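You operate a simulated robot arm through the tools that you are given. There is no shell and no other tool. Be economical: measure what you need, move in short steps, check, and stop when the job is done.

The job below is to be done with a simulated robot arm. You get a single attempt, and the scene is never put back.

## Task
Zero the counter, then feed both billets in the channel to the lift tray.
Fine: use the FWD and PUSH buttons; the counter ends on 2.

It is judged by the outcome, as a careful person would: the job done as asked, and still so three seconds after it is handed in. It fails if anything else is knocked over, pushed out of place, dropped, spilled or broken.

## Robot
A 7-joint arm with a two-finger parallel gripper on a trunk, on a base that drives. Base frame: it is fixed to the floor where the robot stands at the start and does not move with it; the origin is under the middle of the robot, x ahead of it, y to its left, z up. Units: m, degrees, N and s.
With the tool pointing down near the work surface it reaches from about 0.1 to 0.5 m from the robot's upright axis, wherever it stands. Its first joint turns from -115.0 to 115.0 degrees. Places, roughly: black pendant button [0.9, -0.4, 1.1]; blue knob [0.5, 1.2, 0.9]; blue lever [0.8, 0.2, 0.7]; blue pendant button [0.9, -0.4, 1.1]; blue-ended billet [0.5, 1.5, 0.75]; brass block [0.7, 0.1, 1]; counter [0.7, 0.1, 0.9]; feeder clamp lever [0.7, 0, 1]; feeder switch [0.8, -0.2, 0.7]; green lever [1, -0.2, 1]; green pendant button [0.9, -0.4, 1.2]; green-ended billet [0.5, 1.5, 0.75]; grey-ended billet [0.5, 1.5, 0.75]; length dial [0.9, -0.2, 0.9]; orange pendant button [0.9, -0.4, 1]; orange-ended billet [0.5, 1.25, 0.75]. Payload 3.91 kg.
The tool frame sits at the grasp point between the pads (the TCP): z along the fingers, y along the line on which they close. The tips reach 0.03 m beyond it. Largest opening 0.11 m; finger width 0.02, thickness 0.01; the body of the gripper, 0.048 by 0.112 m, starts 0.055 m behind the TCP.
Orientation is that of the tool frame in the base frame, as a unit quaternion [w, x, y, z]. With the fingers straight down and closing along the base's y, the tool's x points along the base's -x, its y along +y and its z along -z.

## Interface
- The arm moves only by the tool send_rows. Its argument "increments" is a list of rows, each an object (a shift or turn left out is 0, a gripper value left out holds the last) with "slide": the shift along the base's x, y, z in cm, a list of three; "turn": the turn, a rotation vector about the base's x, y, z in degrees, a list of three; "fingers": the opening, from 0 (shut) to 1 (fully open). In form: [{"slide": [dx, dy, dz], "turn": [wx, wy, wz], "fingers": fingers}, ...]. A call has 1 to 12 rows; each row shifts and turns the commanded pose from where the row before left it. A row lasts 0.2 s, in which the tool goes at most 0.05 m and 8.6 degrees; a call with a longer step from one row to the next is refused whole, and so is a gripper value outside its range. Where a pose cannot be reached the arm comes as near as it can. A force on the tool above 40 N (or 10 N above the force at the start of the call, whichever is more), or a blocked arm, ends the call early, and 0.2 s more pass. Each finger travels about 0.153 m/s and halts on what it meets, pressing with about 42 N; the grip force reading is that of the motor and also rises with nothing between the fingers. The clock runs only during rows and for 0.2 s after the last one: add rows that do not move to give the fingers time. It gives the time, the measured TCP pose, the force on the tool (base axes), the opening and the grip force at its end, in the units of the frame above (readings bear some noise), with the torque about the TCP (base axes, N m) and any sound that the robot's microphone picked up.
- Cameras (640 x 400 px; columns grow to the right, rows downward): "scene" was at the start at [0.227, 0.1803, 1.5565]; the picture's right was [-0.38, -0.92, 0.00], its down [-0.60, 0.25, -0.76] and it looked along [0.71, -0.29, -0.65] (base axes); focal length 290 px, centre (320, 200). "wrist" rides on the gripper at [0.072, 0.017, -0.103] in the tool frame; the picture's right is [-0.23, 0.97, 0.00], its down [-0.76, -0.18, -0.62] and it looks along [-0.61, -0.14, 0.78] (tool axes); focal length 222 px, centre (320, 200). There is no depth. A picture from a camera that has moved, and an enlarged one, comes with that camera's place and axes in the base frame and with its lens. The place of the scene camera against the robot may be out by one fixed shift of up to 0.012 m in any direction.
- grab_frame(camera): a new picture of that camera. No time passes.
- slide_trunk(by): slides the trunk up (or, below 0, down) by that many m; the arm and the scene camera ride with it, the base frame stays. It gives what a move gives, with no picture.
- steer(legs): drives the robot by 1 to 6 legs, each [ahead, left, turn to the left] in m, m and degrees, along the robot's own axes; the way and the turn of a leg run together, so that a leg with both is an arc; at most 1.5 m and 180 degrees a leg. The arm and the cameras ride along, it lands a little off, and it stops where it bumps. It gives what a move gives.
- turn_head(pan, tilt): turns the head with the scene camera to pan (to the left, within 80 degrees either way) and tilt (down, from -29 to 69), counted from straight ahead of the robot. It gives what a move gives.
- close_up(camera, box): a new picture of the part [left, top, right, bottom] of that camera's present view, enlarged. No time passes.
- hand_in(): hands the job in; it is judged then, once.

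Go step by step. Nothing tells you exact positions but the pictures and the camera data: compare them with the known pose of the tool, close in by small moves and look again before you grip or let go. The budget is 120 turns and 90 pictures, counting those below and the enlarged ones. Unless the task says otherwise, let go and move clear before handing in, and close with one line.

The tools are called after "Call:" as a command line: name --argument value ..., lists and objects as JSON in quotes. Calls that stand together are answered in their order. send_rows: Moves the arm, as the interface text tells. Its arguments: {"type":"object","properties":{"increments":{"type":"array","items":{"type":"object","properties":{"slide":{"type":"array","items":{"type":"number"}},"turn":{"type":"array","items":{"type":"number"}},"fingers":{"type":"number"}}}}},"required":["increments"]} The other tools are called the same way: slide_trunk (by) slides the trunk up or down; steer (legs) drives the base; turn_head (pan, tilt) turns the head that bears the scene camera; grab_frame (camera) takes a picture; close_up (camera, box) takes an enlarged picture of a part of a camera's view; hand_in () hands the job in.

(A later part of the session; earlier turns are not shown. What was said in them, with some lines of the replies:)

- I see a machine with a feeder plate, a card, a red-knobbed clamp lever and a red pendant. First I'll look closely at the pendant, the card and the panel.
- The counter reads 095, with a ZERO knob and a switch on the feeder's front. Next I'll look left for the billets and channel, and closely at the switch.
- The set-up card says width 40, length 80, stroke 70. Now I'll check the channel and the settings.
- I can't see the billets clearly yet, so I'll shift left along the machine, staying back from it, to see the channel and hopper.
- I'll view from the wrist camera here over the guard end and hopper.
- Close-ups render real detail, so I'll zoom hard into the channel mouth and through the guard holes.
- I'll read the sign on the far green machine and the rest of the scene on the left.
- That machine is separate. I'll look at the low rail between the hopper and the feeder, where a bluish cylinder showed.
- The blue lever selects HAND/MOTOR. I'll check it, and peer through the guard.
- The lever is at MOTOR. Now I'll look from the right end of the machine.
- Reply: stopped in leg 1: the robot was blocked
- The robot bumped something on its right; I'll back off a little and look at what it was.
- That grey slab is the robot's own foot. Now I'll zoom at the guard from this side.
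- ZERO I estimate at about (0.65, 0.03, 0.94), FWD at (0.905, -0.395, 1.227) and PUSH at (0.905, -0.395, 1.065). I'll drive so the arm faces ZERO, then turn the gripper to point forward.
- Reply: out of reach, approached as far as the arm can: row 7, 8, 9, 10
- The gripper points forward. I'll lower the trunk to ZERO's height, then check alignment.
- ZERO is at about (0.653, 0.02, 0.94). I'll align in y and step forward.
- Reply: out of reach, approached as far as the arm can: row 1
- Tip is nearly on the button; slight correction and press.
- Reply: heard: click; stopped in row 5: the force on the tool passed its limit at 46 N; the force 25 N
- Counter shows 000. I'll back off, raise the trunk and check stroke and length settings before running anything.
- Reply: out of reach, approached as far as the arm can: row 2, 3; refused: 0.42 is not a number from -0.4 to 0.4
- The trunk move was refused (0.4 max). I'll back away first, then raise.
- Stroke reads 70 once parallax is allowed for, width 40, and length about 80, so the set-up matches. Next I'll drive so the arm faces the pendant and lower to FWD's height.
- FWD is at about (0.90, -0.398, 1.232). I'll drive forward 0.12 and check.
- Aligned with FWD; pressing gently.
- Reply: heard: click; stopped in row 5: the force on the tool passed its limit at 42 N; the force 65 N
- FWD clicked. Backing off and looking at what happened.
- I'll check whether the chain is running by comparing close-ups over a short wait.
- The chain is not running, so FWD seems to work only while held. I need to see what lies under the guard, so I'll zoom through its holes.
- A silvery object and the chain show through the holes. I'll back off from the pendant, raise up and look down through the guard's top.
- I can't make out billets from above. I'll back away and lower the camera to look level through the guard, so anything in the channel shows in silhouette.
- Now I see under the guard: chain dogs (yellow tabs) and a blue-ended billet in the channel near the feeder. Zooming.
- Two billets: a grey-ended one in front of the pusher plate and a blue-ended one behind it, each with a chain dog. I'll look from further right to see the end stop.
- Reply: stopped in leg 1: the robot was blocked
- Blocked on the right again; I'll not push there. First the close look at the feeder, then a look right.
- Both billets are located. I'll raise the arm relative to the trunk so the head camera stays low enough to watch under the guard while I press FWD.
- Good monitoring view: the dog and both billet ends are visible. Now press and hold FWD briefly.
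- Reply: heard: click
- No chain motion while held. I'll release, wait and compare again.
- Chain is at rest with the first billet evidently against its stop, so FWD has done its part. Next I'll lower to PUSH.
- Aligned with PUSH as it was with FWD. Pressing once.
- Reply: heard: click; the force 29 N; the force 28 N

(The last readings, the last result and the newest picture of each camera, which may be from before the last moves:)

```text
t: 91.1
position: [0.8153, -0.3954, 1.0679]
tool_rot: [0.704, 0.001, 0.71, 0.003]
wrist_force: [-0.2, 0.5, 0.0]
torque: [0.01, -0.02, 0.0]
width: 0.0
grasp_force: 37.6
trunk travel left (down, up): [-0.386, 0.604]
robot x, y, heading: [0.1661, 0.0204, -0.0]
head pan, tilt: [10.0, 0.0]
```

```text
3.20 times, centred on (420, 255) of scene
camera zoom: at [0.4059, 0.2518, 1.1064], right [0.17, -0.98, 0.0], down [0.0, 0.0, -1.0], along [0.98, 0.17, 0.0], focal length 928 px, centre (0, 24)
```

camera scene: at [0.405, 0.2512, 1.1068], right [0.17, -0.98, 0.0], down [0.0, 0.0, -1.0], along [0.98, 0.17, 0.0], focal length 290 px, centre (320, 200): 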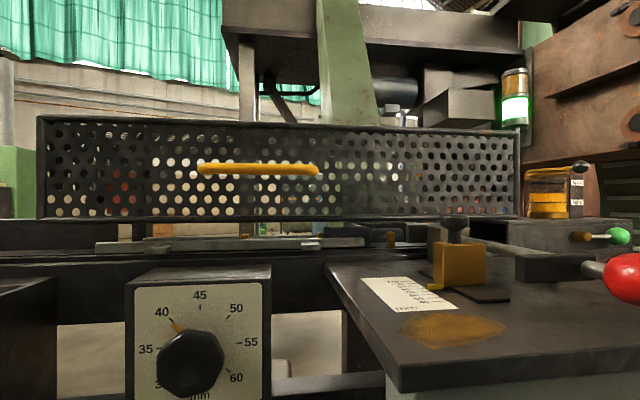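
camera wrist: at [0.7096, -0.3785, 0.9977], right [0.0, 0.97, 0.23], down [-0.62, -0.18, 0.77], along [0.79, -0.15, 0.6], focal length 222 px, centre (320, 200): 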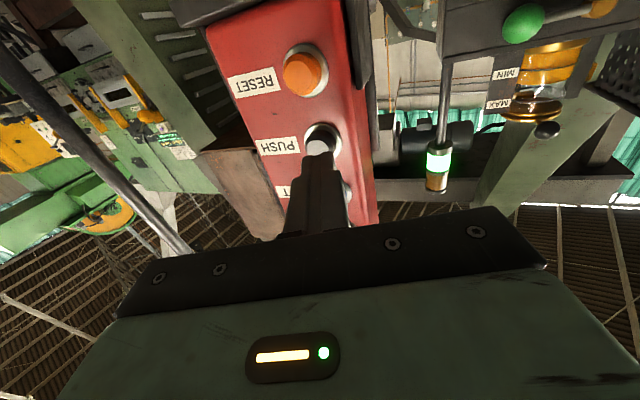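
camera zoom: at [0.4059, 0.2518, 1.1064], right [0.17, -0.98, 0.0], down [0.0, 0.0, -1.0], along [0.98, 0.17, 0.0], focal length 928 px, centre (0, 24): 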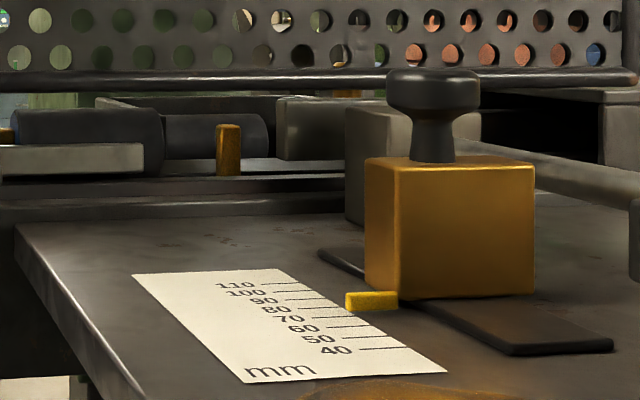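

The first billet has moved back off the channel onto the tray side, and the pusher has returned. Next: FWD again to bring up the second billet.

Call:
slide_trunk --by 0.165

Call:
send_rows --increments '[{"slide": [2, 0, 0]}, {"slide": [0.9, 0, 0]}, {"slide": [0.6, 0, 0]}, {"slide": [0.5, 0, 0]}, {"slide": [0.3, 0, 0]}, {"slide": [0, 0, 0]}]'

Call:
turn_head --pan 0 --tilt 35

Call:
grab_frame --camera "scene"

```text
t: 93.0
position: [0.8153, -0.3947, 1.232]
tool_rot: [0.703, 0.003, 0.711, 0.003]
wrist_force: [-0.1, -0.4, 0.0]
torque: [0.0, -0.01, 0.03]
width: 0.0001
grasp_force: 37.4
trunk travel left (down, up): [-0.551, 0.439]
robot x, y, heading: [0.1687, 0.0248, -0.0]
head pan, tilt: [10.0, 0.0]
```

```text
t: 94.2
position: [0.8508, -0.3975, 1.2334]
tool_rot: [0.704, 0.004, 0.71, -0.001]
wrist_force: [-90.6, 10.9, -0.7]
torque: [-0.04, -0.15, 0.4]
width: 0.0
grasp_force: 38.0
trunk travel left (down, up): [-0.551, 0.439]
robot x, y, heading: [0.167, 0.026, -0.1]
head pan, tilt: [10.0, 0.0]
heard: click
stopped in row 6: the force on the tool passed its limit at 42 N (the readings are from after the stop); the commanded pose is now the measured one
```

```text
t: 95.2
position: [0.8527, -0.4002, 1.2348]
tool_rot: [0.704, 0.005, 0.71, 0.0]
wrist_force: [-113.9, 1.0, 3.0]
torque: [0.06, -0.02, -0.09]
width: 0.0
grasp_force: 37.7
trunk travel left (down, up): [-0.551, 0.439]
robot x, y, heading: [0.1665, 0.024, 0.1]
head pan, tilt: [0.0, 35.0]
```

```text
11 pictures are left
camera scene: at [0.4022, 0.2358, 1.2161], right [0.0, -1.0, 0.0], down [-0.57, 0.0, -0.82], along [0.82, 0.0, -0.57], focal length 290 px, centre (320, 200)
```

scene: 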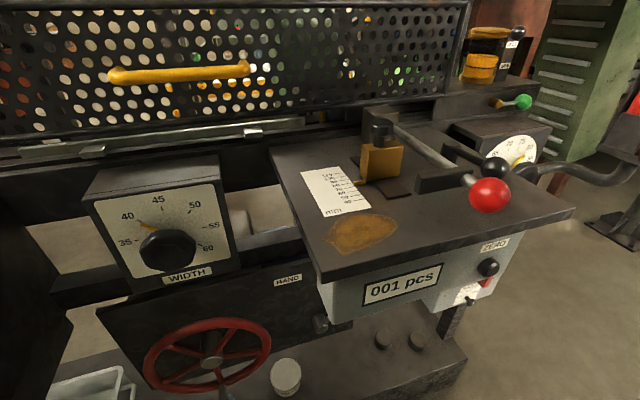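

Counter shows 001. I'll release FWD and check the chain.

Call:
send_rows --increments '[{"slide": [-2, 0, 0]}, {"slide": [-2, 0.2, 0]}, {"slide": [0, 0, 0]}, {"slide": [0, 0, 0]}]'

Call:
turn_head --pan 10 --tilt 20

Call:
close_up --camera "scene" --box '[330, 175, 450, 245]'

```text
t: 96.2
position: [0.8151, -0.3927, 1.2319]
tool_rot: [0.703, 0.003, 0.711, 0.002]
wrist_force: [-1.5, -0.2, -0.9]
torque: [0.01, 0.02, -0.02]
width: 0.0
grasp_force: 37.5
trunk travel left (down, up): [-0.551, 0.439]
robot x, y, heading: [0.1684, 0.0241, -0.1]
head pan, tilt: [0.0, 35.0]
```

```text
t: 97.0
position: [0.8167, -0.3935, 1.232]
tool_rot: [0.703, 0.004, 0.711, 0.001]
wrist_force: [-1.3, 0.3, -1.2]
torque: [-0.04, 0.0, -0.01]
width: 0.0
grasp_force: 37.6
trunk travel left (down, up): [-0.551, 0.439]
robot x, y, heading: [0.1705, 0.0256, -0.1]
head pan, tilt: [10.0, 20.0]
```

```text
5.33 times, centred on (390, 210) of scene
camera zoom: at [0.4086, 0.2524, 1.2391], right [0.17, -0.98, 0.0], down [-0.34, -0.06, -0.94], along [0.93, 0.16, -0.34], focal length 1547 px, centre (-53, 147)
```

zoom: 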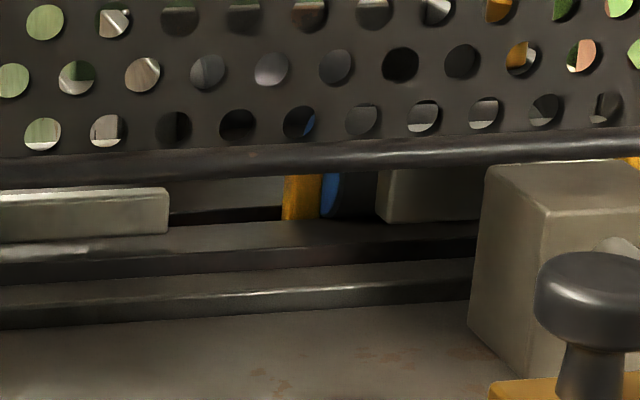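

The blue-ended billet is now exactly where the first one stood. Now the second PUSH.

Call:
slide_trunk --by -0.165

Call:
grab_frame --camera "wrist"

```text
t: 98.8
position: [0.816, -0.3931, 1.0666]
tool_rot: [0.703, 0.003, 0.711, 0.002]
wrist_force: [-0.4, 0.2, 0.7]
torque: [0.0, -0.01, 0.04]
width: 0.0
grasp_force: 37.8
trunk travel left (down, up): [-0.386, 0.604]
robot x, y, heading: [0.1674, 0.0243, -0.1]
head pan, tilt: [10.0, 20.0]
```

```text
9 pictures are left
camera wrist: at [0.7128, -0.3768, 0.9967], right [0.0, 0.97, 0.23], down [-0.61, -0.18, 0.77], along [0.79, -0.15, 0.6], focal length 222 px, centre (320, 200)
```

wrist: 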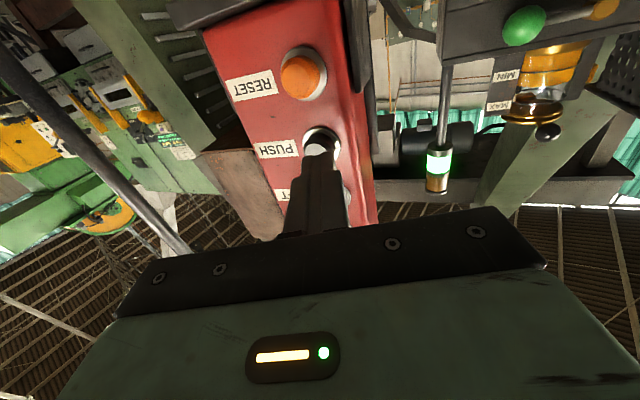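

Call:
send_rows --increments '[{"slide": [2, -0.2, 0]}, {"slide": [0.7, 0, 0]}, {"slide": [0.6, 0, 0]}, {"slide": [0.4, 0, 0]}, {"slide": [0.2, 0, 0]}]'

```text
t: 100.0
position: [0.8545, -0.3962, 1.0673]
tool_rot: [0.704, 0.003, 0.711, 0.001]
wrist_force: [-28.5, 6.9, -4.6]
torque: [-0.05, 0.05, 0.4]
width: 0.0
grasp_force: 38.2
trunk travel left (down, up): [-0.386, 0.604]
robot x, y, heading: [0.1658, 0.021, -0.1]
head pan, tilt: [10.0, 20.0]
heard: click
```

PUSH clicked. I'll release, wait out the stroke and check.

Call:
send_rows --increments '[{"slide": [-2, 0, 0]}, {"slide": [-2, 0, 0]}, {"slide": [0, 0, 0]}, {"slide": [0, 0, 0]}, {"slide": [0, 0, 0]}, {"slide": [0, 0, 0]}, {"slide": [0, 0, 0]}, {"slide": [0, 0, 0]}]'

Call:
turn_head --pan 10 --tilt 0

Call:
close_up --camera "scene" --box '[320, 200, 520, 310]'

Call:
turn_head --pan 0 --tilt 45

Call:
grab_frame --camera "scene"

```text
t: 101.8
position: [0.8168, -0.3961, 1.0663]
tool_rot: [0.703, 0.003, 0.712, 0.003]
wrist_force: [0.0, -0.3, 0.2]
torque: [0.03, -0.01, -0.03]
width: 0.0001
grasp_force: 37.3
trunk travel left (down, up): [-0.386, 0.604]
robot x, y, heading: [0.1707, 0.0264, -0.1]
head pan, tilt: [10.0, 20.0]
```

```text
t: 102.7
position: [0.8163, -0.3948, 1.0663]
tool_rot: [0.704, 0.003, 0.711, 0.002]
wrist_force: [0.1, -0.3, -0.3]
torque: [-0.02, -0.03, 0.02]
width: 0.0
grasp_force: 38.0
trunk travel left (down, up): [-0.386, 0.604]
robot x, y, heading: [0.1712, 0.0248, 0.1]
head pan, tilt: [10.0, 0.0]
```

```text
3.20 times, centred on (420, 255) of scene
camera zoom: at [0.4055, 0.2519, 1.1064], right [0.17, -0.98, 0.0], down [0.0, 0.0, -1.0], along [0.98, 0.17, 0.0], focal length 928 px, centre (0, 24)
```

zoom: 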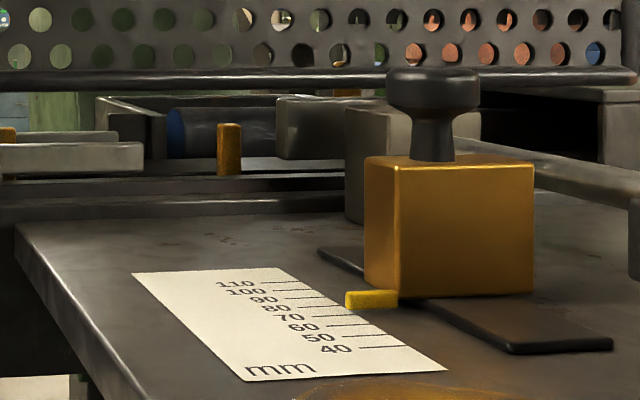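

```text
t: 103.8
position: [0.8159, -0.3946, 1.0667]
tool_rot: [0.703, 0.003, 0.711, 0.002]
wrist_force: [0.1, 0.6, 0.1]
torque: [0.01, -0.02, 0.02]
width: 0.0003
grasp_force: 37.4
trunk travel left (down, up): [-0.386, 0.604]
robot x, y, heading: [0.1676, 0.0231, -0.1]
head pan, tilt: [0.0, 45.0]
```

```text
7 pictures are left
camera scene: at [0.3982, 0.2363, 1.0356], right [0.0, -1.0, 0.0], down [-0.71, 0.0, -0.71], along [0.71, 0.0, -0.71], focal length 290 px, centre (320, 200)
```

scene: 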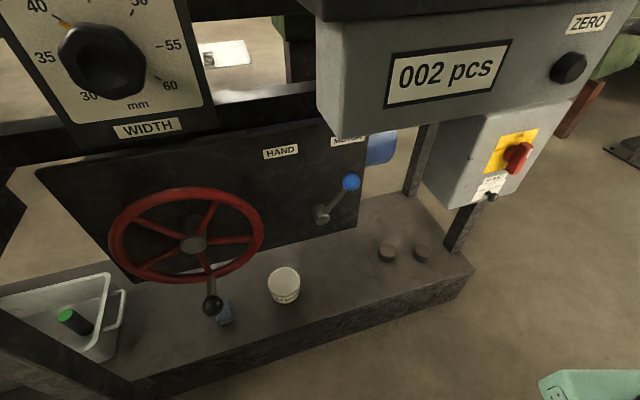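

Counter reads 002 and the blue-ended billet is on the tray. I'll move clear and check that the first billet is still there behind it.

Call:
steer --legs '[[-0.22, 0, 0], [0, 0.35, 0]]'

Call:
turn_head --pan -10 --tilt 5

Call:
slide_trunk --by 0.06

Call:
close_up --camera "scene" --box '[260, 130, 460, 255]'

```text
t: 107.3
position: [0.597, -0.0459, 1.0676]
tool_rot: [0.703, 0.004, 0.711, 0.001]
wrist_force: [-0.5, 0.1, 0.2]
torque: [0.0, -0.01, 0.0]
width: 0.0
grasp_force: 37.3
trunk travel left (down, up): [-0.386, 0.604]
robot x, y, heading: [-0.05, 0.3748, -0.0]
head pan, tilt: [0.0, 45.0]
```

```text
t: 108.4
position: [0.5964, -0.0484, 1.0676]
tool_rot: [0.702, 0.004, 0.712, 0.002]
wrist_force: [-1.1, -0.1, -0.1]
torque: [0.01, 0.0, -0.02]
width: 0.0001
grasp_force: 37.5
trunk travel left (down, up): [-0.386, 0.604]
robot x, y, heading: [-0.053, 0.3736, -0.2]
head pan, tilt: [-10.0, 5.0]
```

```text
t: 109.4
position: [0.5974, -0.0472, 1.1272]
tool_rot: [0.703, 0.004, 0.711, 0.001]
wrist_force: [0.5, -0.1, 0.6]
torque: [0.02, 0.01, 0.0]
width: 0.0
grasp_force: 37.6
trunk travel left (down, up): [-0.446, 0.544]
robot x, y, heading: [-0.0527, 0.3723, -0.1]
head pan, tilt: [-10.0, 5.0]
```

```text
3.20 times, centred on (360, 192) of scene
camera zoom: at [0.1895, 0.5687, 1.1585], right [-0.18, -0.98, 0.0], down [-0.09, 0.02, -1.0], along [0.98, -0.18, -0.09], focal length 928 px, centre (192, 224)
```

zoom: 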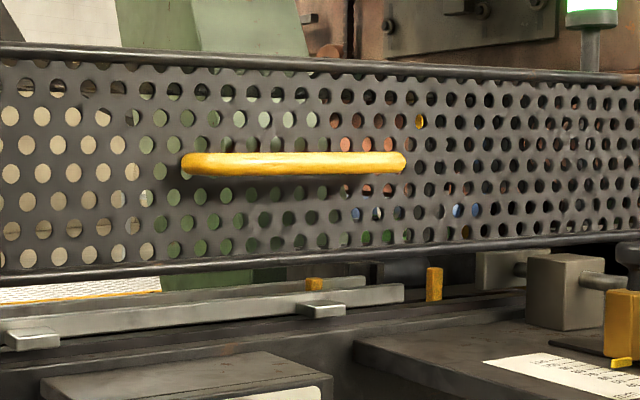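

Call:
close_up --camera "scene" --box '[360, 190, 430, 230]'

Call:
turn_head --pan -25 --tilt 30

Call:
grab_frame --camera "scene"

```text
9.14 times, centred on (395, 210) of scene
camera zoom: at [0.1895, 0.5687, 1.1585], right [-0.18, -0.98, 0.0], down [-0.09, 0.02, -1.0], along [0.98, -0.18, -0.09], focal length 2652 px, centre (-366, 109)
```

zoom: 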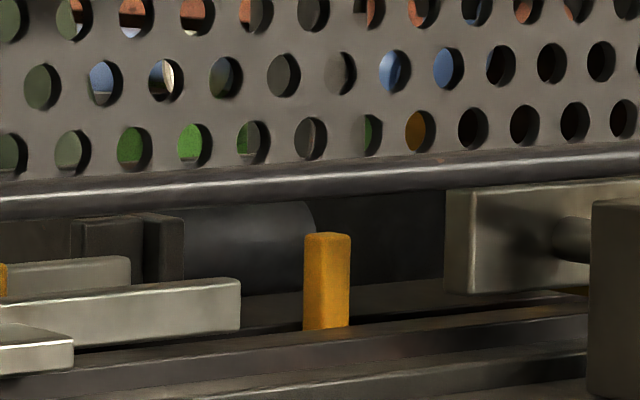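

```text
t: 110.3
position: [0.5972, -0.0479, 1.1273]
tool_rot: [0.703, 0.003, 0.711, 0.002]
wrist_force: [-0.7, 0.4, -0.1]
torque: [0.02, 0.04, 0.01]
width: 0.0
grasp_force: 37.3
trunk travel left (down, up): [-0.446, 0.544]
robot x, y, heading: [-0.0503, 0.3726, -0.1]
head pan, tilt: [-25.0, 30.0]
```

```text
4 pictures are left
camera scene: at [0.1811, 0.5465, 1.1182], right [-0.42, -0.91, 0.0], down [-0.45, 0.21, -0.87], along [0.78, -0.37, -0.5], focal length 290 px, centre (320, 200)
```

scene: 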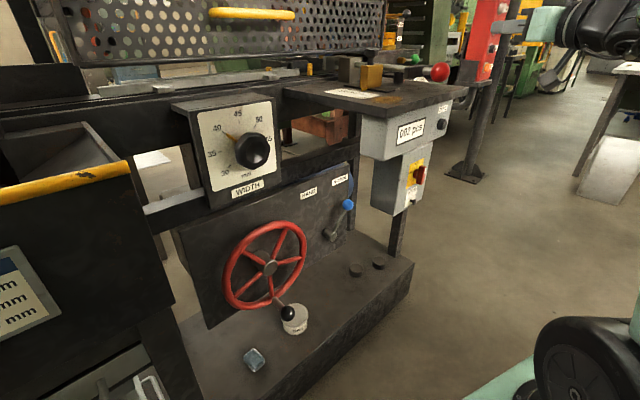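

The counter reads 002, the channel is empty, nothing is on the floor, and the arm is clear. I'm handing in.

Call:
hand_in

```text
The job is handed in.
```

I zeroed the counter, then fed the two billets in the channel toward the lift tray, pressing only FWD and PUSH; the counter now reads 002. I saw the blue-ended billet on the tray. The first, grey-ended billet was pushed there too, but at the end I could not see it behind the blue one. The base was stopped twice on its right side by something I could not identify; nothing I could see looked displaced.
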